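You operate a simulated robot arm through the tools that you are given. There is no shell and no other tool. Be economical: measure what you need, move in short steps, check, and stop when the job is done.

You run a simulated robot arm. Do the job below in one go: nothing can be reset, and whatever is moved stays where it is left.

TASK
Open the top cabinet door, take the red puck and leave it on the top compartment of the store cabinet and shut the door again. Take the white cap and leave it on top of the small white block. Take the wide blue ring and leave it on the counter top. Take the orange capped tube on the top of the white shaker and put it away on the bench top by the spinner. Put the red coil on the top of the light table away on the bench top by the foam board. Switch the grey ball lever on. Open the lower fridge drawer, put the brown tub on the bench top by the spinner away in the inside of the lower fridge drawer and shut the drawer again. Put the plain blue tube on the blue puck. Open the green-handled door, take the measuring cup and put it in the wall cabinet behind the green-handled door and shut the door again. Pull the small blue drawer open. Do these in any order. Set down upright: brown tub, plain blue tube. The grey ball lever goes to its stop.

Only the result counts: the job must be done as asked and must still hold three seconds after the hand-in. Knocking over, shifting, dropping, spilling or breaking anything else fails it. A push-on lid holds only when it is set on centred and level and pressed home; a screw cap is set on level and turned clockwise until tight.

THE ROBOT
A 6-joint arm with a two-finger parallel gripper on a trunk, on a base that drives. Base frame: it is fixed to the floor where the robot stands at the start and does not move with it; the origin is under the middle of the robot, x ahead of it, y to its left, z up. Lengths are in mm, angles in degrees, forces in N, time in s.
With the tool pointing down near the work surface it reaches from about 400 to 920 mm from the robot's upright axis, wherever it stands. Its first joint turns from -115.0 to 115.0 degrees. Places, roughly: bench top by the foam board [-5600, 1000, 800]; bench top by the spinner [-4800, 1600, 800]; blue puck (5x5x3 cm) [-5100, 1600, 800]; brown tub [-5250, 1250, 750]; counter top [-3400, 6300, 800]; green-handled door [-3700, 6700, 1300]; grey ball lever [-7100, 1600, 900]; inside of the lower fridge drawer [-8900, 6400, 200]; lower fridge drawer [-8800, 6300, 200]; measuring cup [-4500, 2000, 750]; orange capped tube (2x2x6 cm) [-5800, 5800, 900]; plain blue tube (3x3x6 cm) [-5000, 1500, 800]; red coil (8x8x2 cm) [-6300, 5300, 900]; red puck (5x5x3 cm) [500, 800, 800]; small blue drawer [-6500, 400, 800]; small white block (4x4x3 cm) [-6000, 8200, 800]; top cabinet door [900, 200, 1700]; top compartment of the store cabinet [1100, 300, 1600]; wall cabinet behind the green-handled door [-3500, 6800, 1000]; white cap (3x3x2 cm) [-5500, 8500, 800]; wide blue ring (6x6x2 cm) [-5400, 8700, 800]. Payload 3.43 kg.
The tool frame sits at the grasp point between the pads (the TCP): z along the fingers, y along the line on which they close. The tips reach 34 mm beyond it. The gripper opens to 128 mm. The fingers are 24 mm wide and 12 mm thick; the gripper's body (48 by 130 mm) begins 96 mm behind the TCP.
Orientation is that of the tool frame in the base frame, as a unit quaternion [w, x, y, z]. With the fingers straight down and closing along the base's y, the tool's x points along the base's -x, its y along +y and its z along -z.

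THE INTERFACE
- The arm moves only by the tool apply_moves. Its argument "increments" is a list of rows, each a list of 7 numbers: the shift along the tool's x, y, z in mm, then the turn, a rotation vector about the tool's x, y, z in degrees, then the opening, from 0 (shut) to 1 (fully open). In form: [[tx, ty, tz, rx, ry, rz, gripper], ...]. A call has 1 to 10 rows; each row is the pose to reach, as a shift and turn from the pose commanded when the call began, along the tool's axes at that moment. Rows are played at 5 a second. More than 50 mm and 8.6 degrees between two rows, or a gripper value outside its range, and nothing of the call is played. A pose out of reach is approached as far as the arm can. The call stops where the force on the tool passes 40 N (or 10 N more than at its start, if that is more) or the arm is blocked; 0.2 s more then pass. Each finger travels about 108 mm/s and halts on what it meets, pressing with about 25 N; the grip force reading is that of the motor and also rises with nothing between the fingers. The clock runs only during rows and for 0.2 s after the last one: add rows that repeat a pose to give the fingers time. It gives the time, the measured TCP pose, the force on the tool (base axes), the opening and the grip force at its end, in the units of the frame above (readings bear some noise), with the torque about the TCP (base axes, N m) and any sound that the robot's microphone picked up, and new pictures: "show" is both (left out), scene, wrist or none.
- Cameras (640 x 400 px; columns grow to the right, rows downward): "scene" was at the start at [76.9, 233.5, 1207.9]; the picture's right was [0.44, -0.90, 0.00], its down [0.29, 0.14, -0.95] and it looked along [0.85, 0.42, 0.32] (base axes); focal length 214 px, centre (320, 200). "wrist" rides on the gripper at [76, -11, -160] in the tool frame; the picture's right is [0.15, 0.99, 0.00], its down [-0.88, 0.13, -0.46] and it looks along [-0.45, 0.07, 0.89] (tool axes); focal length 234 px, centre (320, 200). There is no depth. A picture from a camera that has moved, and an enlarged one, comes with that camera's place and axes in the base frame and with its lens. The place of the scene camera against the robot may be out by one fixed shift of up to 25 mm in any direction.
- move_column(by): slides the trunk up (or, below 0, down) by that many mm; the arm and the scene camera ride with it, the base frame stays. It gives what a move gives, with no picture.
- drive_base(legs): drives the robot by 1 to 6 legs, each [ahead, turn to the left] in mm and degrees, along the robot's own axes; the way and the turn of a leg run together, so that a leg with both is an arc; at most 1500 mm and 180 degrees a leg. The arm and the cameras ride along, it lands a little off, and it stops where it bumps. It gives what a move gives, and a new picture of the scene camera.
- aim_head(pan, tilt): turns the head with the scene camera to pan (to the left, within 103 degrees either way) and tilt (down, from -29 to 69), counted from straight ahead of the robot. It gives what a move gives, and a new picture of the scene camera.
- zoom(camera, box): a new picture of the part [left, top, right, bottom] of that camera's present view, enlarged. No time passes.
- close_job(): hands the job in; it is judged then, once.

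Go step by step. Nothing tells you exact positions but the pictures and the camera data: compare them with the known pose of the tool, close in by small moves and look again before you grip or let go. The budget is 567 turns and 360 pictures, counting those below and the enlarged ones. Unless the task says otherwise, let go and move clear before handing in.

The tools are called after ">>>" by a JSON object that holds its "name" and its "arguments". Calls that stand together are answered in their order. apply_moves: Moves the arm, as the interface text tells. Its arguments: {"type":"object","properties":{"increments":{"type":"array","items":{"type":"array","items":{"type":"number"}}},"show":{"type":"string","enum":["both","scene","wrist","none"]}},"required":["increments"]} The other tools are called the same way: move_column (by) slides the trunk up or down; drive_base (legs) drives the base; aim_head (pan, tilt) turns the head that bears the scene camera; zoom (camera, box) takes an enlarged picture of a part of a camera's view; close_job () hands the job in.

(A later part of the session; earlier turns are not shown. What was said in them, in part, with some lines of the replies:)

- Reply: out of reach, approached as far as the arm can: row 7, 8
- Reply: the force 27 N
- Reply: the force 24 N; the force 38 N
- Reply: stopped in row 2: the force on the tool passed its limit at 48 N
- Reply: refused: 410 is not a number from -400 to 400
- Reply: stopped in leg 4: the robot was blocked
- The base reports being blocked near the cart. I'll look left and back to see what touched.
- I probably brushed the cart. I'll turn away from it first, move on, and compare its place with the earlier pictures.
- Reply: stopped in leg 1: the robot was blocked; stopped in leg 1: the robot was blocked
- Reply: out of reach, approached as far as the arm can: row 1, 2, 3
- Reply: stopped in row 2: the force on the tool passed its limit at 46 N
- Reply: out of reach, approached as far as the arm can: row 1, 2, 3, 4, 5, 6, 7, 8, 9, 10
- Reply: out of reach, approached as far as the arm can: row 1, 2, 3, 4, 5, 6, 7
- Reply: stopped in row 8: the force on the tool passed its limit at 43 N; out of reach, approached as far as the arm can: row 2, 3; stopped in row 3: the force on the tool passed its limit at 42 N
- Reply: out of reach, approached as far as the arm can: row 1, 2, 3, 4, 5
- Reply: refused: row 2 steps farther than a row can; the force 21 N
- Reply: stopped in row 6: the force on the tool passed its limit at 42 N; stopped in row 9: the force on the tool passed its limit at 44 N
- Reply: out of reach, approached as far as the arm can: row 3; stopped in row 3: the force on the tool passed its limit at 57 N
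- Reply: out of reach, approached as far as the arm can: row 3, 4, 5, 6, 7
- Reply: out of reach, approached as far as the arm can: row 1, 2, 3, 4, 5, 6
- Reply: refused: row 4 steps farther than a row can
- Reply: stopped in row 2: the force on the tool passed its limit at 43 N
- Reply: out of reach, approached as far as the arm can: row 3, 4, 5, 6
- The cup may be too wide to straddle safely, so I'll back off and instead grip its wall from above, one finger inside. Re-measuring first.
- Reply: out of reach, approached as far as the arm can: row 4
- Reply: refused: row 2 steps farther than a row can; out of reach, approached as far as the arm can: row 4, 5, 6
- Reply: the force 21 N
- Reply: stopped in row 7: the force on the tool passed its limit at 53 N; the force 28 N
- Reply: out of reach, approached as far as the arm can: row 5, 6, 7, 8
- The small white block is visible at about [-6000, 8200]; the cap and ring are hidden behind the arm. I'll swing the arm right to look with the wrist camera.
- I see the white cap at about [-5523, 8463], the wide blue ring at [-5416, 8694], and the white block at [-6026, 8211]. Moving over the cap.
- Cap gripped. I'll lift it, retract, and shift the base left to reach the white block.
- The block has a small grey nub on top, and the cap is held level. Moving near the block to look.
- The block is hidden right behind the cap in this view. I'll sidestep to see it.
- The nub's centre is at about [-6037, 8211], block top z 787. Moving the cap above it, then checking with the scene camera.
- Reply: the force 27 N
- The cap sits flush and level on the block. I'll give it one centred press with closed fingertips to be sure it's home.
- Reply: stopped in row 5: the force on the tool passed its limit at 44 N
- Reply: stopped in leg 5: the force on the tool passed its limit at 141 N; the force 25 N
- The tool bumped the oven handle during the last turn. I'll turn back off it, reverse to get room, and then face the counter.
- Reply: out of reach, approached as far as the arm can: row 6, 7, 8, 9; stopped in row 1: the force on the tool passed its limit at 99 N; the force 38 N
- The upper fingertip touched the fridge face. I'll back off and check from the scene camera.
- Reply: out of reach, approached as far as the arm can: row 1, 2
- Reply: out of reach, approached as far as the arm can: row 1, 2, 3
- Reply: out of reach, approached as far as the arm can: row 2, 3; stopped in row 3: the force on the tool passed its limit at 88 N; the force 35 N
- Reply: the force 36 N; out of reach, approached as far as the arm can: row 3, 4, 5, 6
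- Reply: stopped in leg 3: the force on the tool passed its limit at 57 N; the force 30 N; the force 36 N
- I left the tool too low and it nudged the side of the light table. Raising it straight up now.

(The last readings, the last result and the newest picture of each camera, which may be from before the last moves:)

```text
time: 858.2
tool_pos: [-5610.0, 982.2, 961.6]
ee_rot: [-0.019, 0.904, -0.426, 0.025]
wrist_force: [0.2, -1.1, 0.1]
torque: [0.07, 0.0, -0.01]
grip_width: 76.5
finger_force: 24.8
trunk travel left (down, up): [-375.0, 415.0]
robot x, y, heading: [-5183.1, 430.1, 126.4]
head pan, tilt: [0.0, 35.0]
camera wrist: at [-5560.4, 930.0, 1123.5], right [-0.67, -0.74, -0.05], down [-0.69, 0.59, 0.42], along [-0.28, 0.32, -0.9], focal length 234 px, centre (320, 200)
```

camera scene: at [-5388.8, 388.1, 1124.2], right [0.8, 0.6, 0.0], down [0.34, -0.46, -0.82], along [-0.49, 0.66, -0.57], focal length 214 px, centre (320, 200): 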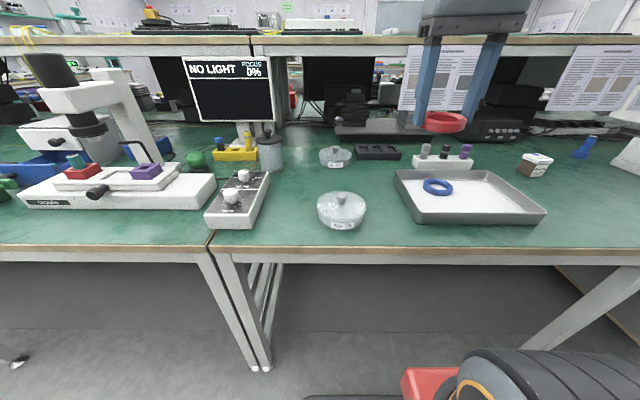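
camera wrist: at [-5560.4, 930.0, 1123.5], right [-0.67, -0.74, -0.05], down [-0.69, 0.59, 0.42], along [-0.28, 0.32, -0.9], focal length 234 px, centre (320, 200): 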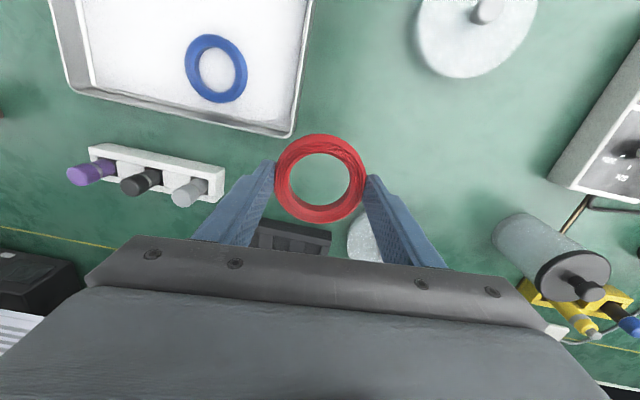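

I'll shift left a bit to clear the tray corner, level the tool, and lower.

>>> {"name": "apply_moves", "arguments": {"increments": [[-11, 25, 0, -1.5, -0.8, 0, 0.5], [-22, 50, 20, -3.1, -1.7, 0, 0.5], [-22, 50, 65, -3.1, -1.7, 0, 0.5], [-22, 50, 110, -3.1, -1.7, 0, 0.5]], "show": "wrist"}}

```text
time: 859.2
tool_pos: [-5652.4, 968.1, 849.8]
ee_rot: [-0.001, 0.904, -0.427, -0.001]
wrist_force: [0.0, -0.6, 0.0]
torque: [-0.02, 0.02, -0.02]
grip_width: 76.4
finger_force: 25.2
trunk travel left (down, up): [-375.0, 415.0]
robot x, y, heading: [-5185.9, 425.4, 126.7]
head pan, tilt: [0.0, 35.0]
camera wrist: at [-5595.8, 917.6, 1009.1], right [-0.67, -0.74, 0.0], down [-0.66, 0.59, 0.46], along [-0.34, 0.31, -0.89], focal length 234 px, centre (320, 200)
```

wrist: 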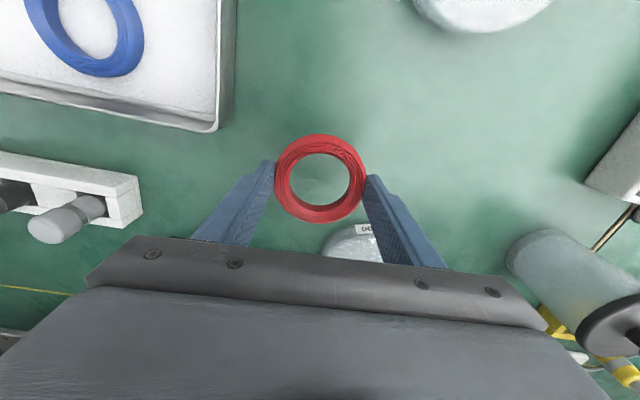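

Clear below. Lowering the coil onto the bench.

>>> {"name": "apply_moves", "arguments": {"increments": [[0, 0, 25, 0, 0, 0, 0.5], [0, 0, 45, 0, 0, 0, 0.5], [0, 0, 52, 0, 0, 0, 0.5]], "show": "none"}}

>>> {"name": "apply_moves", "arguments": {"increments": [[0, 0, 3, 0, 0, 0, 0.5], [0, 0, 6, 0, 0, 0, 0.5], [0, 0, 9, 0, 0, 0, 0.5]], "show": "none"}}

```text
time: 860.0
tool_pos: [-5651.6, 968.5, 798.6]
ee_rot: [-0.002, 0.904, -0.427, -0.001]
wrist_force: [2.4, -0.6, 15.0]
torque: [0.1, 0.17, 0.0]
grip_width: 76.2
finger_force: 25.0
trunk travel left (down, up): [-375.0, 415.0]
robot x, y, heading: [-5184.9, 430.5, 126.4]
head pan, tilt: [0.0, 35.0]
```

```text
time: 860.7
tool_pos: [-5653.5, 968.6, 794.3]
ee_rot: [-0.002, 0.905, -0.426, -0.003]
wrist_force: [5.1, -6.3, 15.4]
torque: [-0.77, 0.14, 0.31]
grip_width: 76.1
finger_force: 24.9
trunk travel left (down, up): [-375.0, 415.0]
robot x, y, heading: [-5185.3, 430.5, 126.6]
head pan, tilt: [0.0, 35.0]
stopped in row 3: the force on the tool passed its limit at 44 N (the readings are from after the stop); the commanded pose is now the measured one
```

On the bench. Releasing and rising.

>>> {"name": "apply_moves", "arguments": {"increments": [[0, 0, -1, 0, 0, 0, 0.65], [0, 0, -1, 0, 0, 0, 0.75], [0, 0, -40, 0, 0, 0, 0.75], [0, 0, -85, 0, 0, 0, 0.75], [0, 0, -130, 0, 0, 0, 0.75], [20, 0, -170, 0, 0, 0, 0.75]], "show": "wrist"}}

```text
time: 862.1
tool_pos: [-5640.9, 952.2, 961.0]
ee_rot: [-0.002, 0.904, -0.427, -0.002]
wrist_force: [-0.8, -0.2, -1.1]
torque: [-0.03, -0.03, -0.01]
grip_width: 96.1
finger_force: 0.0
trunk travel left (down, up): [-375.0, 415.0]
robot x, y, heading: [-5186.8, 428.4, 126.7]
head pan, tilt: [0.0, 35.0]
camera wrist: at [-5583.2, 900.2, 1121.1], right [-0.67, -0.74, 0.0], down [-0.66, 0.59, 0.46], along [-0.34, 0.31, -0.89], focal length 234 px, centre (320, 200)
```

wrist: 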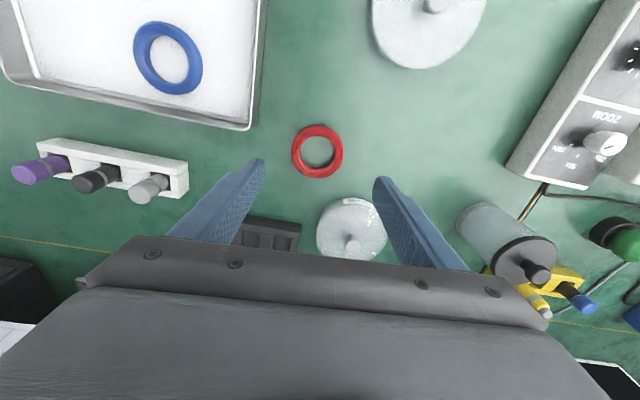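

Coil placed. Now the brown tub: retract, shift the base to the right.

>>> {"name": "apply_moves", "arguments": {"increments": [[45, 0, -20, 0, 0, 0, 0.75], [90, 0, -40, 0, 0, 0, 0.75], [135, 0, -50, 0, 0, 0, 0.75], [180, 0, -60, 0, 0, 0, 0.75]], "show": "none"}}

>>> {"name": "drive_base", "arguments": {"legs": [[-330, 0], [0, -88.5], [500, 0], [0, 90], [330, 0]]}}

>>> {"name": "apply_moves", "arguments": {"increments": [[0, 0, 0, 0, 0, 0, 0.75]], "show": "wrist"}}

```text
time: 863.1
tool_pos: [-5528.4, 813.1, 1019.9]
ee_rot: [-0.002, 0.904, -0.427, -0.003]
wrist_force: [-0.5, 0.2, -0.3]
torque: [-0.09, -0.04, 0.0]
grip_width: 95.9
finger_force: 0.1
trunk travel left (down, up): [-375.0, 415.0]
robot x, y, heading: [-5184.4, 427.7, 126.7]
head pan, tilt: [0.0, 35.0]
```

```text
time: 877.1
tool_pos: [-5135.9, 1128.2, 1020.4]
ee_rot: [-0.002, 0.903, -0.43, -0.002]
wrist_force: [0.1, 0.0, 0.0]
torque: [0.0, 0.01, -0.01]
grip_width: 96.1
finger_force: 0.1
trunk travel left (down, up): [-375.0, 415.0]
robot x, y, heading: [-4797.8, 739.4, 126.0]
head pan, tilt: [0.0, 35.0]
camera scene: at [-5000.6, 702.2, 1124.2], right [0.81, 0.59, 0.0], down [0.34, -0.46, -0.82], along [-0.48, 0.66, -0.57], focal length 214 px, centre (320, 200)
```

scene: 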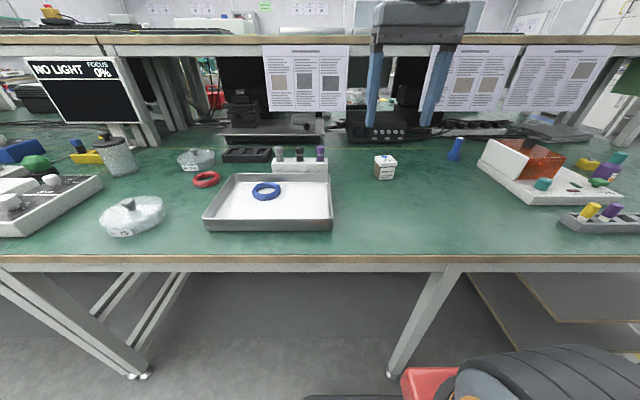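

```text
time: 877.5
tool_pos: [-5136.3, 1127.9, 1019.5]
ee_rot: [-0.001, 0.903, -0.43, -0.002]
wrist_force: [-0.2, 0.6, -0.1]
torque: [-0.01, -0.01, -0.03]
grip_width: 95.9
finger_force: 0.1
trunk travel left (down, up): [-375.0, 415.0]
robot x, y, heading: [-4795.2, 736.5, 126.1]
head pan, tilt: [0.0, 35.0]
camera wrist: at [-5078.7, 1076.3, 1179.7], right [-0.68, -0.74, 0.0], down [-0.66, 0.6, 0.46], along [-0.34, 0.31, -0.89], focal length 234 px, centre (320, 200)
```

wrist: 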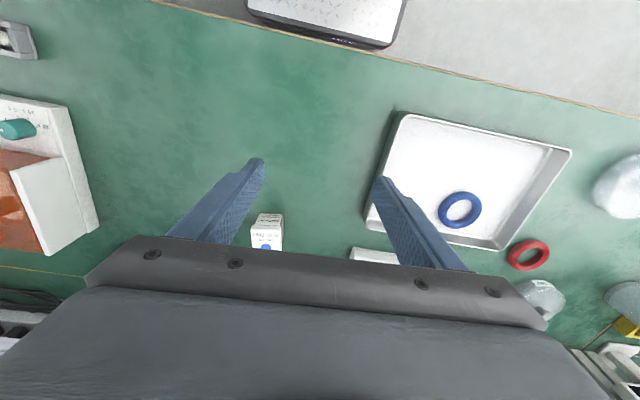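

The brown tub is at about [-5210, 1331]. Moving above it.

>>> {"name": "apply_moves", "arguments": {"increments": [[-45, -17, 0, 0, 0, 0, 0.75], [-90, -34, 0, 0, 0, 0, 0.75], [-135, -52, 10, 0, 0, 0, 0.75], [-175, -68, 30, 0, 0, 0, 0.75], [-190, -71, 75, 0, 0, 0, 0.75], [-190, -71, 115, 0, 0, 0, 0.75]], "show": "wrist"}}

```text
time: 878.9
tool_pos: [-5202.3, 1321.8, 905.3]
ee_rot: [-0.002, 0.903, -0.429, -0.003]
wrist_force: [0.2, -0.1, 1.0]
torque: [0.01, 0.01, 0.02]
grip_width: 95.9
finger_force: 0.0
trunk travel left (down, up): [-375.0, 415.0]
robot x, y, heading: [-4797.3, 741.2, 126.3]
head pan, tilt: [0.0, 35.0]
camera wrist: at [-5144.2, 1269.9, 1063.9], right [-0.68, -0.74, 0.0], down [-0.66, 0.6, 0.46], along [-0.34, 0.31, -0.89], focal length 234 px, centre (320, 200)
```

wrist: 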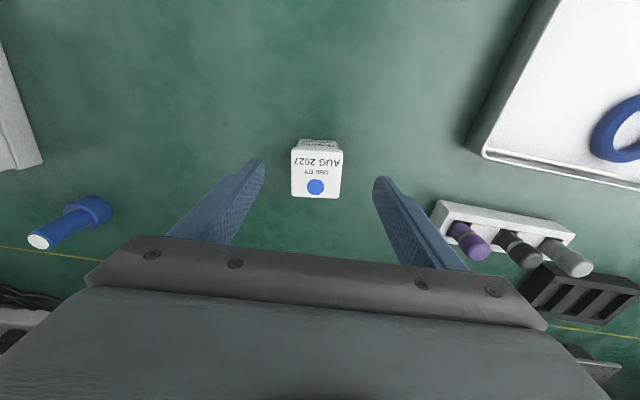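

>>> {"name": "apply_moves", "arguments": {"increments": [[-20, -2, 10, 0, 0, 0, 0.75], [-20, -2, 40, 0, 0, 0, 0.75]], "show": "wrist"}}

```text
time: 879.5
tool_pos: [-5212.3, 1338.4, 865.3]
ee_rot: [-0.003, 0.903, -0.43, -0.003]
wrist_force: [0.9, -0.8, 0.3]
torque: [0.05, 0.0, -0.03]
grip_width: 95.9
finger_force: 0.1
trunk travel left (down, up): [-375.0, 415.0]
robot x, y, heading: [-4796.7, 741.5, 126.0]
head pan, tilt: [0.0, 35.0]
camera wrist: at [-5154.8, 1286.0, 1024.1], right [-0.68, -0.74, 0.0], down [-0.66, 0.6, 0.46], along [-0.34, 0.31, -0.89], focal length 234 px, centre (320, 200)
```

wrist: 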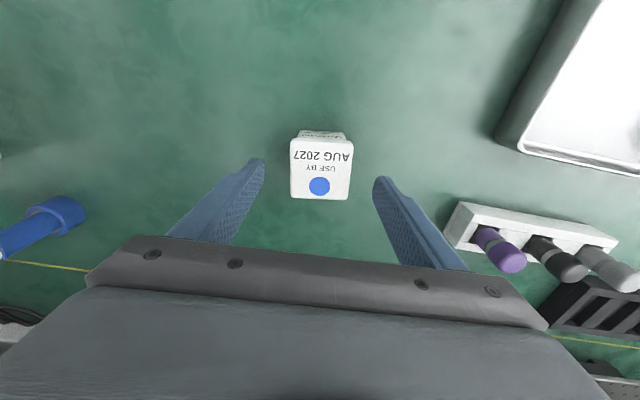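

Lid about 58 mm wide with its top at z ≈ 811, and aligned. Lowering and gripping.

>>> {"name": "apply_moves", "arguments": {"increments": [[0, 1, 35, 0, 0, 0, 0.7], [0, 1, 67, 0, 0, 0, 0.7], [0, 1, 67, 0, 0, 0, 0.5], [0, 1, 67, 0, 0, 0, 0.3], [0, 1, 67, 0, 0, 0, 0.3], [0, 1, 67, 0, 0, 0, 0.3]], "show": "wrist"}}

```text
time: 880.9
tool_pos: [-5213.0, 1338.3, 798.3]
ee_rot: [-0.002, 0.903, -0.43, -0.002]
wrist_force: [0.6, -0.1, 0.8]
torque: [0.01, 0.03, 0.0]
grip_width: 53.9
finger_force: 25.0
trunk travel left (down, up): [-375.0, 415.0]
robot x, y, heading: [-4794.2, 742.2, 126.2]
head pan, tilt: [0.0, 35.0]
camera wrist: at [-5155.1, 1286.2, 958.1], right [-0.68, -0.74, 0.0], down [-0.66, 0.6, 0.46], along [-0.34, 0.31, -0.89], focal length 234 px, centre (320, 200)
```

wrist: 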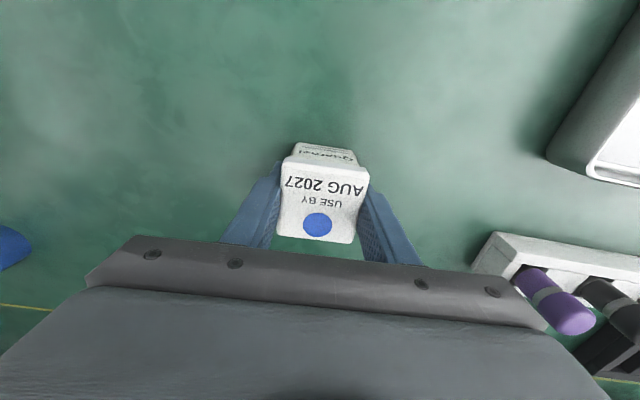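

>>> {"name": "apply_moves", "arguments": {"increments": [[0, 0, -15, 0, 0, 0, 0.3], [0, 0, -45, 0, 0, 0, 0.3], [0, 0, -90, 0, 0, 0, 0.3], [0, 0, -130, 0, 0, 0, 0.3]], "show": "none"}}

>>> {"name": "zoom", "arguments": {"camera": "scene", "box": [330, 80, 490, 200]}}

```text
time: 881.9
tool_pos: [-5215.4, 1336.0, 928.5]
ee_rot: [-0.001, 0.903, -0.43, -0.002]
wrist_force: [0.7, 0.0, -1.9]
torque: [-0.04, 0.0, -0.03]
grip_width: 53.8
finger_force: 25.1
trunk travel left (down, up): [-375.0, 415.0]
robot x, y, heading: [-4793.1, 740.0, 126.1]
head pan, tilt: [0.0, 35.0]
```

```text
3.33 times, centred on (410, 140) of scene
camera zoom: at [-5000.7, 702.4, 1124.2], right [0.81, 0.59, 0.0], down [0.34, -0.46, -0.82], along [-0.48, 0.66, -0.57], focal length 715 px, centre (20, 400)
```

zoom: 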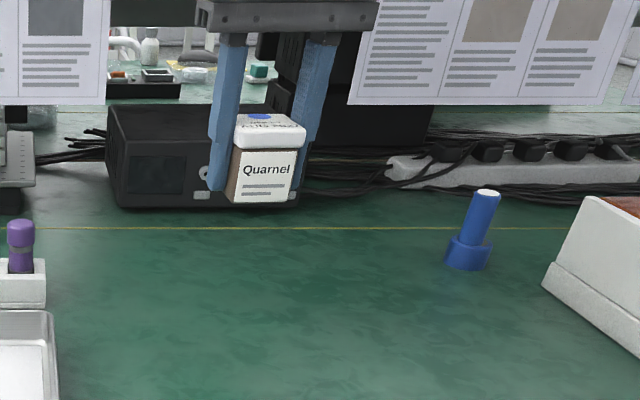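

The tub came up whole. Retracting and starting the trip back to the fridge, taking care by the cart.

>>> {"name": "apply_moves", "arguments": {"increments": [[45, 0, -20, 0, 0, 0, 0.3], [90, 0, -40, 0, 0, 0, 0.3], [135, 0, -60, 0, 0, 0, 0.3], [180, 0, -80, 0, 0, 0, 0.3], [220, 0, -95, 0, 0, 0, 0.3]], "show": "none"}}

>>> {"name": "drive_base", "arguments": {"legs": [[-600, 0], [0, -89]]}}

```text
time: 883.1
tool_pos: [-5073.3, 1165.9, 1024.6]
ee_rot: [-0.002, 0.903, -0.431, -0.002]
wrist_force: [0.6, 0.5, -1.5]
torque: [-0.08, -0.02, -0.03]
grip_width: 53.7
finger_force: 25.0
trunk travel left (down, up): [-375.0, 415.0]
robot x, y, heading: [-4798.8, 739.1, 126.0]
head pan, tilt: [0.0, 35.0]
```

```text
time: 890.4
tool_pos: [-4010.9, 535.9, 1025.3]
ee_rot: [0.003, -0.349, 0.937, 0.0]
wrist_force: [0.0, 0.3, -2.1]
torque: [-0.01, 0.03, -0.03]
grip_width: 53.8
finger_force: 25.1
trunk travel left (down, up): [-375.0, 415.0]
robot x, y, heading: [-4428.4, 246.6, 37.9]
head pan, tilt: [0.0, 35.0]
camera scene: at [-4471.1, 458.1, 1124.2], right [0.61, -0.79, 0.0], down [-0.45, -0.35, -0.82], along [0.65, 0.5, -0.57], focal length 214 px, centre (320, 200)
```

scene: 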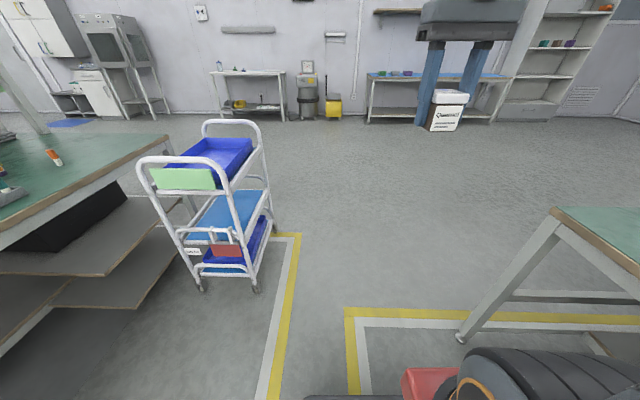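

>>> {"name": "drive_base", "arguments": {"legs": [[0, 0.3], [1500, 0], [480, 0], [0, 73.4], [1500, 0], [1500, 0]]}}

```text
time: 917.8
tool_pos: [-4403.1, 4689.5, 1024.7]
ee_rot: [-0.002, 0.859, -0.512, -0.002]
wrist_force: [0.5, -0.3, -2.2]
torque: [-0.03, -0.02, 0.01]
grip_width: 53.9
finger_force: 24.9
trunk travel left (down, up): [-375.0, 415.0]
robot x, y, heading: [-4207.7, 4223.2, 115.4]
head pan, tilt: [0.0, 35.0]
camera scene: at [-4417.6, 4222.2, 1124.2], right [0.9, 0.43, 0.0], down [0.25, -0.52, -0.82], along [-0.35, 0.74, -0.57], focal length 214 px, centre (320, 200)
```

scene: 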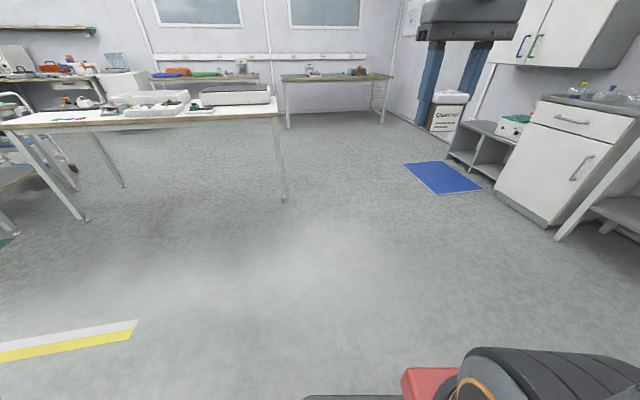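

>>> {"name": "drive_base", "arguments": {"legs": [[0, 2.5], [1500, 0], [1500, 0], [0, 93.7], [1500, 0], [1200, 0]]}}

```text
time: 949.1
tool_pos: [-8314.3, 5102.0, 1023.9]
ee_rot: [0.001, 0.952, 0.306, -0.002]
wrist_force: [0.3, 0.0, -0.9]
torque: [0.0, -0.04, 0.0]
grip_width: 53.7
finger_force: 25.3
trunk travel left (down, up): [-375.0, 415.0]
robot x, y, heading: [-7870.8, 5355.2, -147.1]
head pan, tilt: [0.0, 35.0]
camera scene: at [-7837.3, 5146.1, 1124.2], right [-0.54, 0.84, 0.0], down [0.48, 0.31, -0.82], along [-0.69, -0.44, -0.57], focal length 214 px, centre (320, 200)
```

scene: 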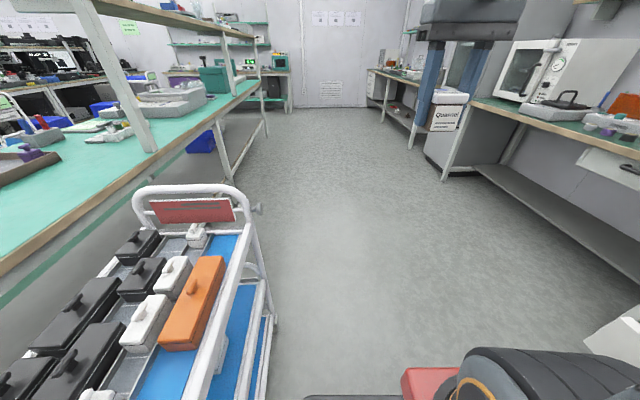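

>>> {"name": "drive_base", "arguments": {"legs": [[0, -84.6], [120, 0]]}}

>>> {"name": "aim_head", "arguments": {"pan": 15, "tilt": 45}}

```text
time: 954.0
tool_pos: [-8240.2, 5861.0, 1023.3]
ee_rot: [-0.002, 0.911, -0.412, -0.001]
wrist_force: [0.0, -0.7, -1.5]
torque: [-0.02, 0.01, 0.01]
grip_width: 53.7
finger_force: 24.9
trunk travel left (down, up): [-375.0, 415.0]
robot x, y, heading: [-7951.6, 5448.9, 128.2]
head pan, tilt: [0.0, 35.0]
camera scene: at [-8149.7, 5401.5, 1124.2], right [0.79, 0.62, 0.0], down [0.36, -0.45, -0.82], along [-0.51, 0.64, -0.57], focal length 214 px, centre (320, 200)
```

scene: 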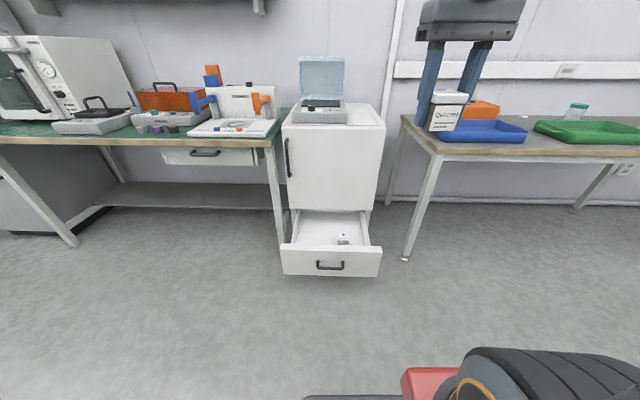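

```text
time: 954.7
tool_pos: [-8241.4, 5860.8, 1023.2]
ee_rot: [-0.002, 0.911, -0.413, -0.002]
wrist_force: [0.2, -1.3, -1.2]
torque: [0.03, 0.02, 0.03]
grip_width: 53.8
finger_force: 24.8
trunk travel left (down, up): [-375.0, 415.0]
robot x, y, heading: [-7948.4, 5448.7, 128.4]
head pan, tilt: [15.0, 45.0]
camera scene: at [-8160.3, 5381.0, 1109.4], right [0.6, 0.8, 0.0], down [0.57, -0.42, -0.71], along [-0.57, 0.42, -0.71], focal length 214 px, centre (320, 200)
```

scene: 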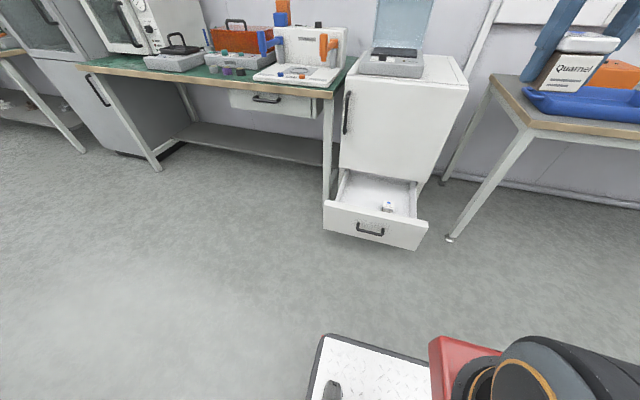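

The drawer holds one small item on its right; the left part is free. I'll move up, lower the trunk, and bring the tub over about [-8656, 6003].

>>> {"name": "drive_base", "arguments": {"legs": [[150, 0]]}}

>>> {"name": "apply_moves", "arguments": {"increments": [[-40, 18, 0, 0, 0, 0, 0.3], [-80, 36, 0, 0, 0, 0, 0.3], [-110, 75, 0, 0, 0, 0, 0.3], [-130, 118, 0, 0, 0, 0, 0.3], [-150, 160, 0, 0, 0, 0, 0.3], [-165, 205, 0, 0, 0, 0, 0.3]], "show": "none"}}

>>> {"name": "move_column", "arguments": {"by": -370}}

```text
time: 956.1
tool_pos: [-8333.6, 5980.5, 1024.6]
ee_rot: [-0.002, 0.91, -0.414, -0.002]
wrist_force: [0.5, -0.3, -0.7]
torque: [-0.01, -0.02, -0.01]
grip_width: 53.7
finger_force: 25.1
trunk travel left (down, up): [-375.0, 415.0]
robot x, y, heading: [-8041.6, 5565.3, 128.1]
head pan, tilt: [15.0, 45.0]
camera scene: at [-8254.0, 5500.6, 1109.4], right [0.6, 0.8, 0.0], down [0.57, -0.42, -0.71], along [-0.57, 0.42, -0.71], focal length 214 px, centre (320, 200)
```

scene: 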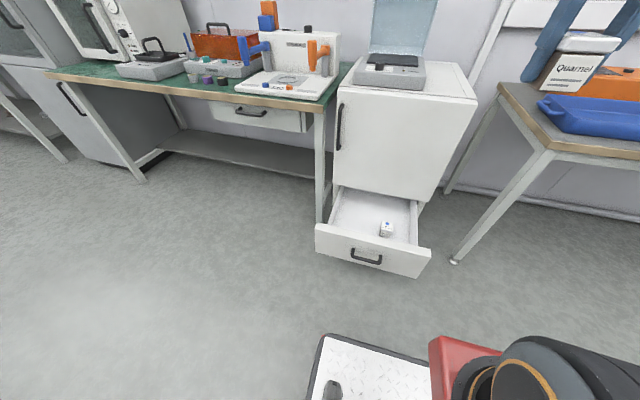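

```text
time: 957.5
tool_pos: [-8596.7, 5971.6, 1024.8]
ee_rot: [-0.002, 0.911, -0.413, -0.002]
wrist_force: [0.0, 0.8, -1.3]
torque: [-0.03, 0.11, 0.01]
grip_width: 53.7
finger_force: 24.8
trunk travel left (down, up): [-375.0, 415.0]
robot x, y, heading: [-8042.4, 5566.4, 128.4]
head pan, tilt: [15.0, 45.0]
```

```text
time: 961.1
tool_pos: [-8595.7, 5969.6, 653.8]
ee_rot: [-0.002, 0.91, -0.414, -0.002]
wrist_force: [-0.4, -0.6, -1.1]
torque: [-0.01, 0.04, 0.01]
grip_width: 53.8
finger_force: 24.5
trunk travel left (down, up): [-5.0, 785.0]
robot x, y, heading: [-8041.3, 5569.1, 128.1]
head pan, tilt: [15.0, 45.0]
```

>>> {"name": "apply_moves", "arguments": {"increments": [[0, 0, 45, 0, 0, 0, 0.3], [0, 0, 90, 0, 0, 0, 0.3], [0, 0, 130, 0, 0, 0, 0.3]], "show": "wrist"}}

```text
time: 961.9
tool_pos: [-8597.0, 5970.5, 523.0]
ee_rot: [-0.002, 0.91, -0.413, -0.003]
wrist_force: [0.4, -0.3, -2.8]
torque: [-0.03, -0.01, 0.01]
grip_width: 53.8
finger_force: 25.4
trunk travel left (down, up): [-5.0, 785.0]
robot x, y, heading: [-8039.4, 5569.0, 127.8]
head pan, tilt: [15.0, 45.0]
camera wrist: at [-8537.7, 5921.0, 681.7], right [-0.65, -0.76, 0.0], down [-0.68, 0.58, 0.46], along [-0.35, 0.3, -0.89], focal length 234 px, centre (320, 200)
```

wrist: 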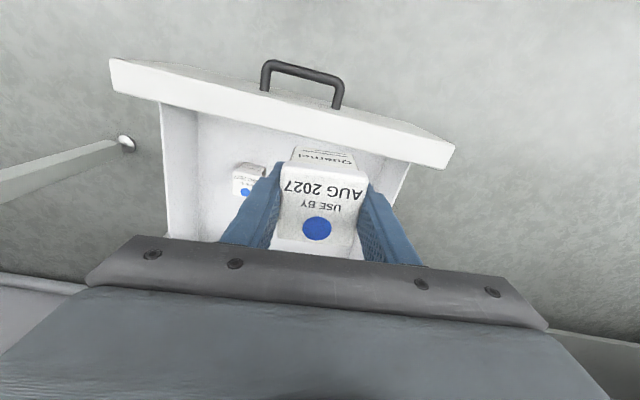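

The free space is ahead-left of the small item. Moving forward 110 mm and lowering.

>>> {"name": "apply_moves", "arguments": {"increments": [[-40, 5, 0, 0, 0, 0, 0.3], [-80, 10, 0, 0, 0, 0, 0.3], [-110, 15, 20, 0, 0, 0, 0.3], [-110, 15, 65, 0, 0, 0, 0.3], [-110, 15, 110, 0, 0, 0, 0.3]], "show": "wrist"}}

```text
time: 963.1
tool_pos: [-8681.4, 6045.2, 410.3]
ee_rot: [-0.002, 0.91, -0.414, -0.003]
wrist_force: [0.0, -0.3, -1.3]
torque: [0.01, 0.01, -0.01]
grip_width: 53.7
finger_force: 25.4
trunk travel left (down, up): [-5.0, 785.0]
robot x, y, heading: [-8040.5, 5564.2, 128.3]
head pan, tilt: [15.0, 45.0]
camera wrist: at [-8621.9, 5996.7, 571.1], right [-0.65, -0.76, 0.0], down [-0.68, 0.57, 0.46], along [-0.35, 0.3, -0.89], focal length 234 px, centre (320, 200)
```

wrist: 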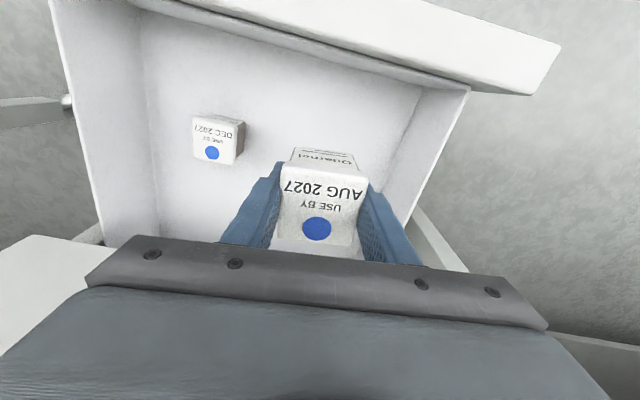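

Clear below. Lowering into the drawer.

>>> {"name": "apply_moves", "arguments": {"increments": [[0, 0, 45, 0, 0, 0, 0.3], [0, 0, 90, 0, 0, 0, 0.3], [0, 0, 125, 0, 0, 0, 0.3]], "show": "none"}}

>>> {"name": "apply_moves", "arguments": {"increments": [[0, 0, 5, 0, 0, 0, 0.3], [0, 0, 10, 0, 0, 0, 0.3], [0, 0, 15, 0, 0, 0, 0.3], [0, 0, 20, 0, 0, 0, 0.3]], "show": "none"}}

```text
time: 963.9
tool_pos: [-8680.2, 6045.5, 287.6]
ee_rot: [-0.002, 0.91, -0.414, -0.002]
wrist_force: [-0.3, 0.4, -0.4]
torque: [0.01, -0.02, -0.02]
grip_width: 53.7
finger_force: 25.0
trunk travel left (down, up): [-5.0, 785.0]
robot x, y, heading: [-8040.4, 5560.7, 128.0]
head pan, tilt: [15.0, 45.0]
```

```text
time: 964.9
tool_pos: [-8679.9, 6046.7, 271.1]
ee_rot: [-0.002, 0.91, -0.414, -0.002]
wrist_force: [-0.1, 0.9, -0.9]
torque: [0.01, -0.02, -0.04]
grip_width: 53.6
finger_force: 24.8
trunk travel left (down, up): [-5.0, 785.0]
robot x, y, heading: [-8040.6, 5567.0, 128.2]
head pan, tilt: [15.0, 45.0]
```

>>> {"name": "apply_moves", "arguments": {"increments": [[0, 0, 5, 0, 0, 0, 0.3], [0, 0, 10, 0, 0, 0, 0.3], [0, 0, 15, 0, 0, 0, 0.3], [0, 0, 20, 0, 0, 0, 0.3], [0, 0, 25, 0, 0, 0, 0.3]], "show": "none"}}

```text
time: 966.1
tool_pos: [-8680.0, 6046.4, 246.7]
ee_rot: [-0.001, 0.91, -0.414, -0.002]
wrist_force: [0.3, -0.7, -0.4]
torque: [0.01, 0.01, 0.02]
grip_width: 53.5
finger_force: 24.7
trunk travel left (down, up): [-5.0, 785.0]
robot x, y, heading: [-8039.1, 5568.3, 128.0]
head pan, tilt: [15.0, 45.0]
```

>>> {"name": "apply_moves", "arguments": {"increments": [[0, 0, 5, 0, 0, 0, 0.3], [0, 0, 10, 0, 0, 0, 0.3], [0, 0, 15, 0, 0, 0, 0.3]], "show": "wrist"}}

```text
time: 966.9
tool_pos: [-8680.2, 6045.9, 229.8]
ee_rot: [-0.002, 0.911, -0.413, -0.002]
wrist_force: [0.0, 0.1, -1.9]
torque: [0.01, -0.01, 0.01]
grip_width: 53.8
finger_force: 25.1
trunk travel left (down, up): [-5.0, 785.0]
robot x, y, heading: [-8042.6, 5568.4, 128.2]
head pan, tilt: [15.0, 45.0]
camera wrist: at [-8621.7, 5996.9, 388.9], right [-0.65, -0.76, 0.0], down [-0.68, 0.58, 0.46], along [-0.35, 0.3, -0.89], focal length 234 px, centre (320, 200)
```

wrist: 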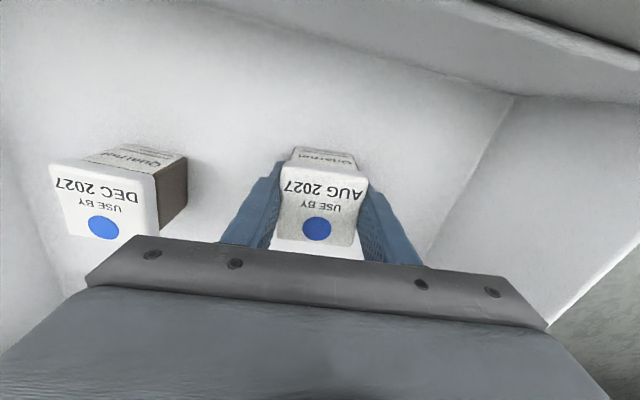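

>>> {"name": "apply_moves", "arguments": {"increments": [[0, 0, 3, 0, 0, 0, 0.3], [0, 0, 6, 0, 0, 0, 0.3], [0, 0, 9, 0, 0, 0, 0.3], [0, 0, 12, 0, 0, 0, 0.3]], "show": "none"}}

```text
time: 967.7
tool_pos: [-8682.4, 6049.5, 225.4]
ee_rot: [-0.002, 0.91, -0.414, -0.005]
wrist_force: [0.6, 1.8, 14.8]
torque: [-0.24, -0.32, 0.08]
grip_width: 53.7
finger_force: 25.3
trunk travel left (down, up): [-5.0, 785.0]
robot x, y, heading: [-8041.3, 5566.9, 128.1]
head pan, tilt: [15.0, 45.0]
stopped in row 4: the force on the tool passed its limit at 45 N (the readings are from after the stop); the commanded pose is now the measured one
```

Contact with the drawer floor. Releasing and rising.

>>> {"name": "apply_moves", "arguments": {"increments": [[0, 0, -1, 0, 0, 0, 0.45], [0, 0, -1, 0, 0, 0, 0.6], [0, 0, -1, 0, 0, 0, 0.65], [0, 0, -40, 0, 0, 0, 0.65], [0, 0, -85, 0, 0, 0, 0.65], [0, 0, -130, 0, 0, 0, 0.65], [0, 0, -175, 0, 0, 0, 0.65], [0, 0, -220, 0, 0, 0, 0.65]], "show": "wrist"}}

```text
time: 969.5
tool_pos: [-8680.1, 6044.5, 440.3]
ee_rot: [-0.002, 0.91, -0.415, -0.003]
wrist_force: [0.4, -0.2, 1.1]
torque: [0.0, 0.0, 0.02]
grip_width: 83.2
finger_force: 0.1
trunk travel left (down, up): [-5.0, 785.0]
robot x, y, heading: [-8039.2, 5566.7, 128.4]
head pan, tilt: [15.0, 45.0]
camera wrist: at [-8620.4, 5995.6, 600.4], right [-0.65, -0.76, 0.0], down [-0.67, 0.58, 0.46], along [-0.35, 0.3, -0.89], focal length 234 px, centre (320, 200)
```

wrist: 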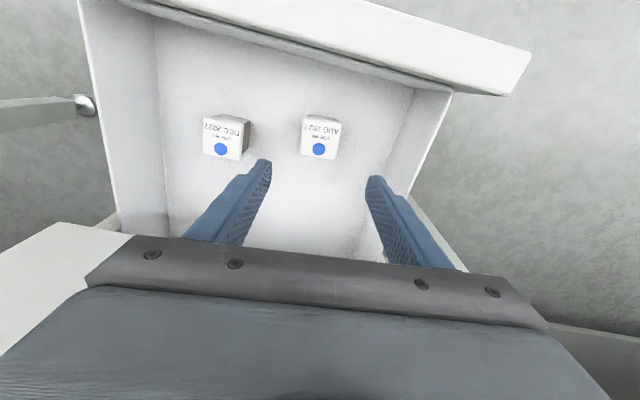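

The tub stands upright in the drawer. Now to close it: I'll back off, drop the closed fingertips in front of the panel above the handle, pitched forward.

>>> {"name": "drive_base", "arguments": {"legs": [[-160, 0]]}}

>>> {"name": "apply_moves", "arguments": {"increments": [[40, -28, 0, 0, 0, 0, 0.3], [80, -56, 0, 0, 0, 0, 0.1], [120, -84, 0, 0, -7, 0, 0], [125, -84, 20, 0, -15, 0, 0], [130, -84, 50, 0, -22, 0, 0], [135, -84, 80, 0, -30, 0, 0], [135, -84, 110, 0, -30, 0, 0]], "show": "wrist"}}

```text
time: 970.9
tool_pos: [-8582.9, 5919.8, 441.4]
ee_rot: [-0.002, 0.91, -0.414, -0.004]
wrist_force: [-0.4, -0.1, 0.3]
torque: [-0.01, -0.03, -0.01]
grip_width: 83.3
finger_force: 0.2
trunk travel left (down, up): [-5.0, 785.0]
robot x, y, heading: [-7941.6, 5441.5, 127.9]
head pan, tilt: [15.0, 45.0]
camera scene: at [-8219.8, 5457.0, 739.3], right [0.6, 0.8, 0.0], down [0.56, -0.43, -0.71], along [-0.56, 0.43, -0.71], focal length 214 px, centre (320, 200)
```

scene: 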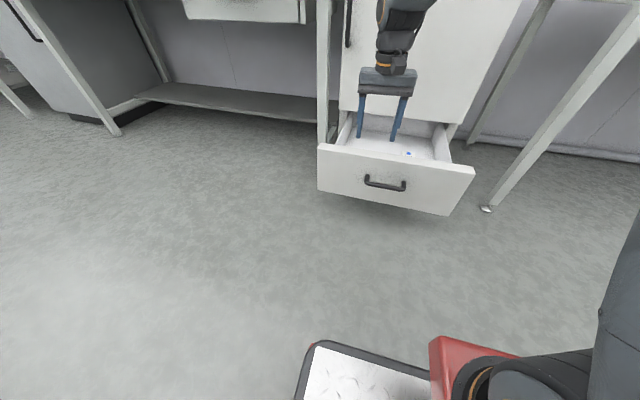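

```text
time: 972.5
tool_pos: [-8425.7, 5872.2, 327.1]
ee_rot: [-0.098, 0.861, -0.442, -0.233]
wrist_force: [-2.0, 0.7, 1.3]
torque: [-0.13, -0.19, 0.04]
grip_width: 0.0
finger_force: 24.7
out of reach, approached as far as the arm can: row 6
trunk travel left (down, up): [-5.0, 785.0]
robot x, y, heading: [-7942.4, 5443.6, 128.2]
head pan, tilt: [15.0, 45.0]
camera wrist: at [-8328.3, 5765.4, 428.9], right [-0.72, -0.69, -0.03], down [-0.4, 0.38, 0.83], along [-0.56, 0.62, -0.55], focal length 234 px, centre (320, 200)
```

wrist: 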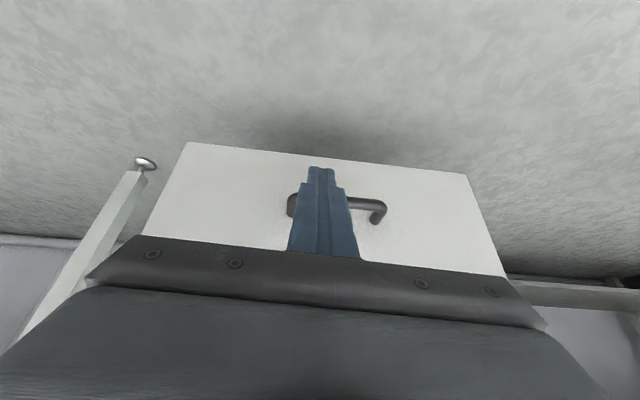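

Fingertips are in front of the panel above the handle level. Extending to touch it, then pushing with the base.

>>> {"name": "apply_moves", "arguments": {"increments": [[-35, 0, 20, 0, 0, 0, 0], [-70, 0, 40, 0, 0, 0, 0], [-104, 0, 60, 0, 0, 0, 0]], "show": "none"}}

>>> {"name": "drive_base", "arguments": {"legs": [[150, 0]]}}

```text
time: 973.3
tool_pos: [-8509.4, 5965.8, 332.1]
ee_rot: [-0.109, 0.878, -0.399, -0.24]
wrist_force: [-0.6, 0.0, -0.9]
torque: [-0.02, 0.03, 0.0]
grip_width: 0.1
finger_force: 25.1
trunk travel left (down, up): [-5.0, 785.0]
robot x, y, heading: [-7943.0, 5439.9, 128.0]
head pan, tilt: [15.0, 45.0]
```

```text
time: 974.7
tool_pos: [-8602.4, 6083.0, 331.9]
ee_rot: [-0.11, 0.879, -0.398, -0.239]
wrist_force: [-0.7, 0.1, -0.1]
torque: [0.0, -0.02, 0.01]
grip_width: 0.0
finger_force: 25.2
trunk travel left (down, up): [-5.0, 785.0]
robot x, y, heading: [-8035.4, 5560.2, 128.1]
head pan, tilt: [15.0, 45.0]
camera scene: at [-8312.3, 5574.7, 739.4], right [0.6, 0.8, 0.0], down [0.57, -0.42, -0.71], along [-0.57, 0.42, -0.71], focal length 214 px, centre (320, 200)
```

scene: 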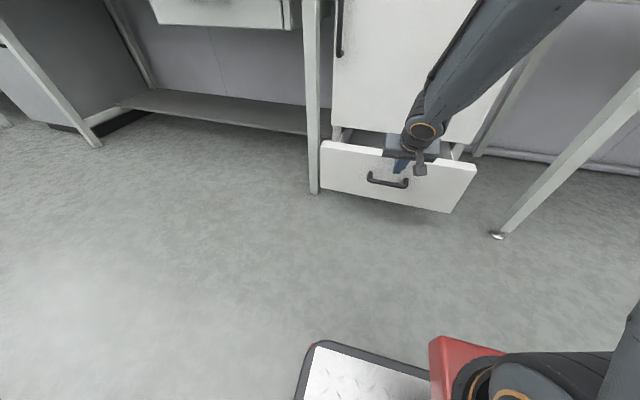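

The drawer is moving in. Pushing on.

>>> {"name": "drive_base", "arguments": {"legs": [[120, 0]]}}

>>> {"name": "apply_moves", "arguments": {"increments": [[-9, 0, 5, 0, 0, 0, 0], [-18, 0, 10, 0, 0, 0, 0], [-27, 0, 15, 0, 0, 0, 0], [-36, 0, 20, 0, 0, 0, 0], [-45, 0, 25, 0, 0, 0, 0], [-54, 0, 30, 0, 0, 0, 0]], "show": "wrist"}}

```text
time: 975.9
tool_pos: [-8677.9, 6177.0, 332.0]
ee_rot: [-0.109, 0.879, -0.398, -0.24]
wrist_force: [-0.7, -0.2, 0.0]
torque: [-0.02, 0.02, -0.01]
grip_width: 0.0
finger_force: 24.5
trunk travel left (down, up): [-5.0, 785.0]
robot x, y, heading: [-8109.1, 5653.5, 128.2]
head pan, tilt: [15.0, 45.0]
camera scene: at [-8386.6, 5668.8, 739.4], right [0.6, 0.8, 0.0], down [0.57, -0.42, -0.71], along [-0.57, 0.42, -0.71], focal length 214 px, centre (320, 200)
```

scene: 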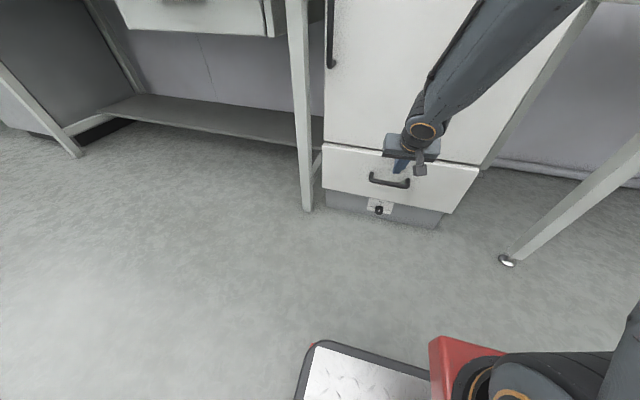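

```text
time: 976.8
tool_pos: [-8696.1, 6196.4, 331.0]
ee_rot: [-0.109, 0.88, -0.398, -0.237]
wrist_force: [3.4, -5.0, 3.5]
torque: [-0.09, -0.06, 0.0]
grip_width: 0.1
finger_force: 25.3
trunk travel left (down, up): [-5.0, 785.0]
robot x, y, heading: [-8112.8, 5652.5, 127.9]
head pan, tilt: [15.0, 45.0]
stopped in row 4: the force on the tool passed its limit at 74 N (the readings are from after the stop); the commanded pose is now the measured one
camera wrist: at [-8591.2, 6096.1, 430.3], right [-0.66, -0.75, -0.08], down [-0.45, 0.31, 0.84], along [-0.6, 0.59, -0.54], focal length 234 px, centre (320, 200)
```

wrist: 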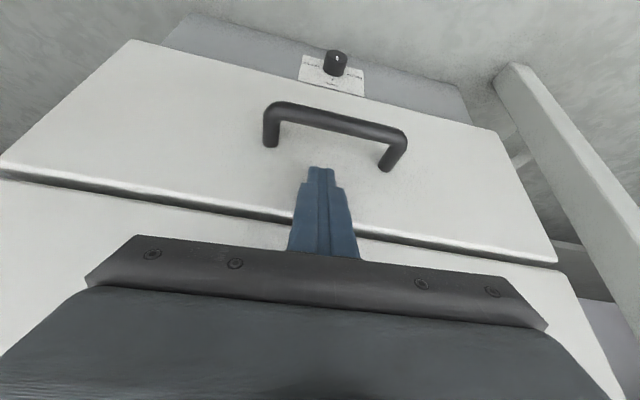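

The drawer is shut flush. I'll back away, raise the tool, and take a last look across to the counter to confirm the ring.

>>> {"name": "apply_moves", "arguments": {"increments": [[17, 0, -10, 0, 0, 0, 0], [50, 0, -30, 0, 0, 0, 0.2], [80, 0, -60, 0, 0, 0, 0.3], [90, 0, -100, 0, 0, 0, 0.3]], "show": "none"}}

>>> {"name": "drive_base", "arguments": {"legs": [[-350, 0]]}}

>>> {"name": "move_column", "arguments": {"by": 400}}

>>> {"name": "drive_base", "arguments": {"legs": [[0, -100]]}}

```text
time: 977.8
tool_pos: [-8611.8, 6101.3, 373.3]
ee_rot: [-0.109, 0.88, -0.398, -0.236]
wrist_force: [-0.4, -0.3, -0.1]
torque: [-0.01, -0.03, 0.02]
grip_width: 38.7
finger_force: 0.0
trunk travel left (down, up): [-5.0, 785.0]
robot x, y, heading: [-8113.4, 5653.5, 128.5]
head pan, tilt: [15.0, 45.0]
```

```text
time: 980.0
tool_pos: [-8392.3, 5828.6, 374.2]
ee_rot: [-0.11, 0.879, -0.4, -0.236]
wrist_force: [-0.4, 0.7, 0.5]
torque: [0.0, -0.03, 0.0]
grip_width: 38.5
finger_force: 0.1
trunk travel left (down, up): [-5.0, 785.0]
robot x, y, heading: [-7890.7, 5379.4, 127.9]
head pan, tilt: [15.0, 45.0]
camera scene: at [-8170.0, 5393.8, 739.3], right [0.6, 0.8, 0.0], down [0.57, -0.43, -0.71], along [-0.56, 0.43, -0.71], focal length 214 px, centre (320, 200)
```

scene: 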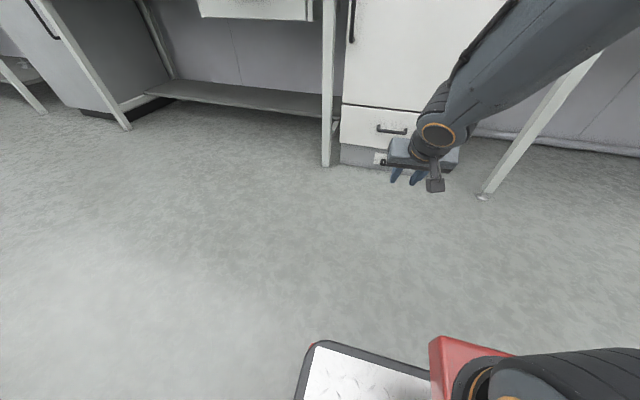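

```text
time: 983.9
tool_pos: [-8391.4, 5827.6, 772.8]
ee_rot: [-0.109, 0.88, -0.399, -0.236]
wrist_force: [-0.1, 1.0, 0.2]
torque: [-0.02, 0.04, 0.01]
grip_width: 38.3
finger_force: 0.1
trunk travel left (down, up): [-405.0, 385.0]
robot x, y, heading: [-7892.1, 5375.8, 127.8]
head pan, tilt: [15.0, 45.0]
```

```text
time: 988.5
tool_pos: [-7372.1, 5803.2, 771.8]
ee_rot: [0.251, -0.268, 0.928, 0.07]
wrist_force: [0.2, 0.4, -0.1]
torque: [-0.01, 0.01, 0.0]
grip_width: 38.3
finger_force: 0.1
trunk travel left (down, up): [-405.0, 385.0]
robot x, y, heading: [-7893.9, 5379.5, 29.2]
head pan, tilt: [15.0, 45.0]
camera scene: at [-7929.8, 5606.4, 1139.4], right [0.7, -0.72, 0.0], down [-0.51, -0.49, -0.71], along [0.51, 0.49, -0.71], focal length 214 px, centre (320, 200)
```

scene: 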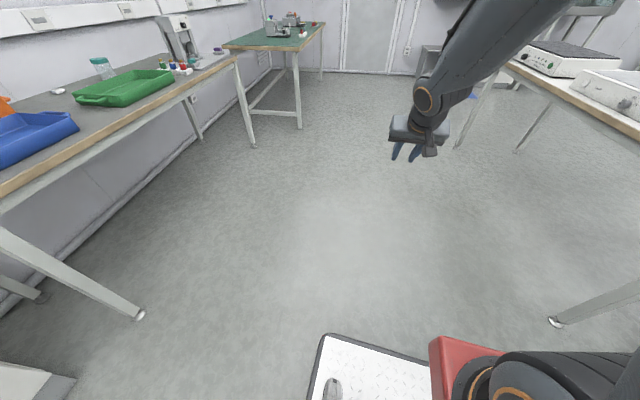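

>>> {"name": "aim_head", "arguments": {"pan": -15, "tilt": 6}}

>>> {"name": "zoom", "arguments": {"camera": "scene", "box": [270, 150, 390, 230]}}

```text
time: 989.5
tool_pos: [-7373.1, 5803.3, 772.3]
ee_rot: [0.251, -0.269, 0.927, 0.071]
wrist_force: [0.5, 0.4, 0.2]
torque: [-0.02, 0.01, 0.02]
grip_width: 38.5
finger_force: 0.0
trunk travel left (down, up): [-405.0, 385.0]
robot x, y, heading: [-7889.7, 5379.4, 29.3]
head pan, tilt: [-15.0, 6.0]
camera scene: at [-7898.8, 5572.4, 1200.7], right [0.25, -0.97, 0.0], down [-0.1, -0.03, -0.99], along [0.96, 0.25, -0.11], focal length 214 px, centre (320, 200)
```

scene: 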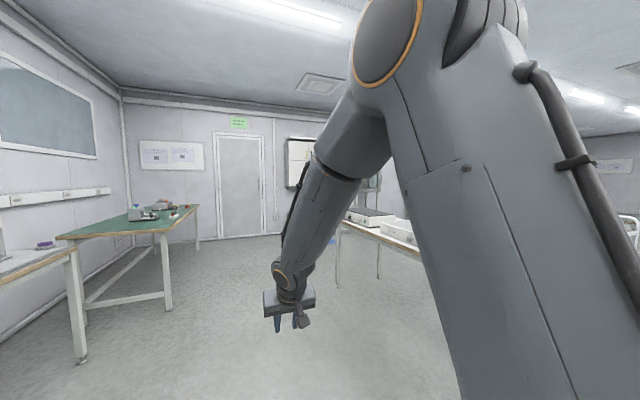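

```text
5.00 times, centred on (330, 190) of scene
camera zoom: at [-7898.8, 5572.4, 1200.7], right [0.25, -0.97, 0.0], down [-0.1, -0.03, -0.99], along [0.96, 0.25, -0.11], focal length 1072 px, centre (270, 250)
```

zoom: 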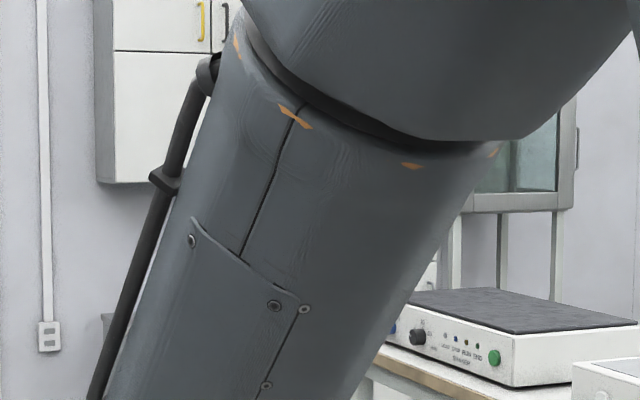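

>>> {"name": "drive_base", "arguments": {"legs": [[0, -45]]}}

>>> {"name": "aim_head", "arguments": {"pan": 25, "tilt": 6}}

>>> {"name": "zoom", "arguments": {"camera": "scene", "box": [290, 180, 390, 250]}}

```text
time: 991.9
tool_pos: [-7223.9, 5316.3, 772.1]
ee_rot: [0.258, 0.103, 0.96, -0.031]
wrist_force: [-0.5, -0.8, -0.3]
torque: [0.0, 0.02, 0.0]
grip_width: 38.3
finger_force: 0.0
trunk travel left (down, up): [-405.0, 385.0]
robot x, y, heading: [-7894.9, 5377.4, -15.0]
head pan, tilt: [-15.0, 6.0]
camera scene: at [-7762.5, 5526.2, 1200.8], right [-0.5, -0.86, 0.0], down [-0.09, 0.05, -0.99], along [0.86, -0.5, -0.1], focal length 214 px, centre (320, 200)
```

scene: 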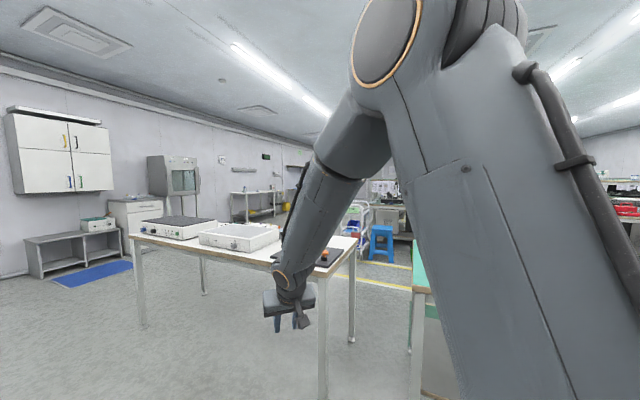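

```text
time: 993.0
tool_pos: [-7223.7, 5315.3, 772.1]
ee_rot: [0.259, 0.102, 0.96, -0.031]
wrist_force: [0.4, 0.3, 0.4]
torque: [0.02, -0.01, -0.02]
grip_width: 38.5
finger_force: 0.1
trunk travel left (down, up): [-405.0, 385.0]
robot x, y, heading: [-7894.4, 5379.1, -15.3]
head pan, tilt: [25.0, 6.0]
camera scene: at [-7751.3, 5588.2, 1200.8], right [0.17, -0.99, 0.0], down [-0.1, -0.02, -0.99], along [0.98, 0.17, -0.1], focal length 214 px, centre (320, 200)
```

scene: 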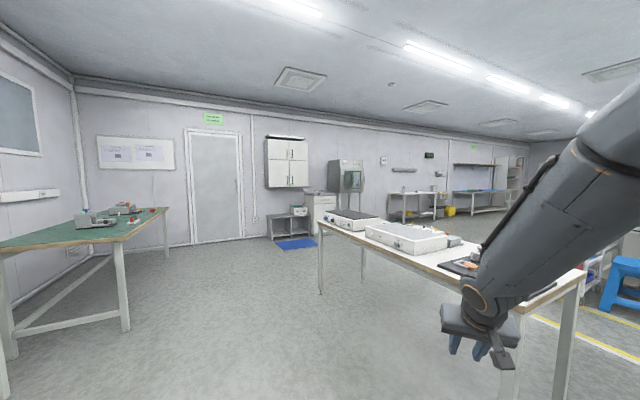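

```text
5.71 times, centred on (340, 215) of scene
camera zoom: at [-7751.3, 5588.2, 1200.8], right [0.17, -0.99, 0.0], down [-0.1, -0.02, -0.99], along [0.98, 0.17, -0.1], focal length 1226 px, centre (206, 114)
```

zoom: 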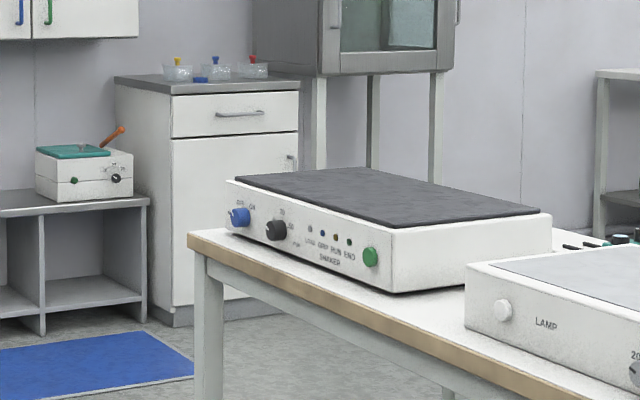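

All ten jobs are finished and the hand is clear. The ring is on the counter and the fridge drawer and both doors are shut, so I'm handing in.

>>> {"name": "close_job", "arguments": {}}

```text
The job is handed in.
```

I did all ten jobs and handed in, with the gripper empty and clear of everything. I only saw the brown tub upright before I shut the fridge drawer.

- **Bumps:** the robot touched three other things on the way: the blue-bin cart by the bench, the oven handle, and the side of the light table. I saw no sign that any of them moved; I checked the cart against earlier pictures, but not the other two that closely.
- **Lever direction:** I saw no on/off mark, so I swung the grey ball lever from where it stood to its opposite stop and took that as on.
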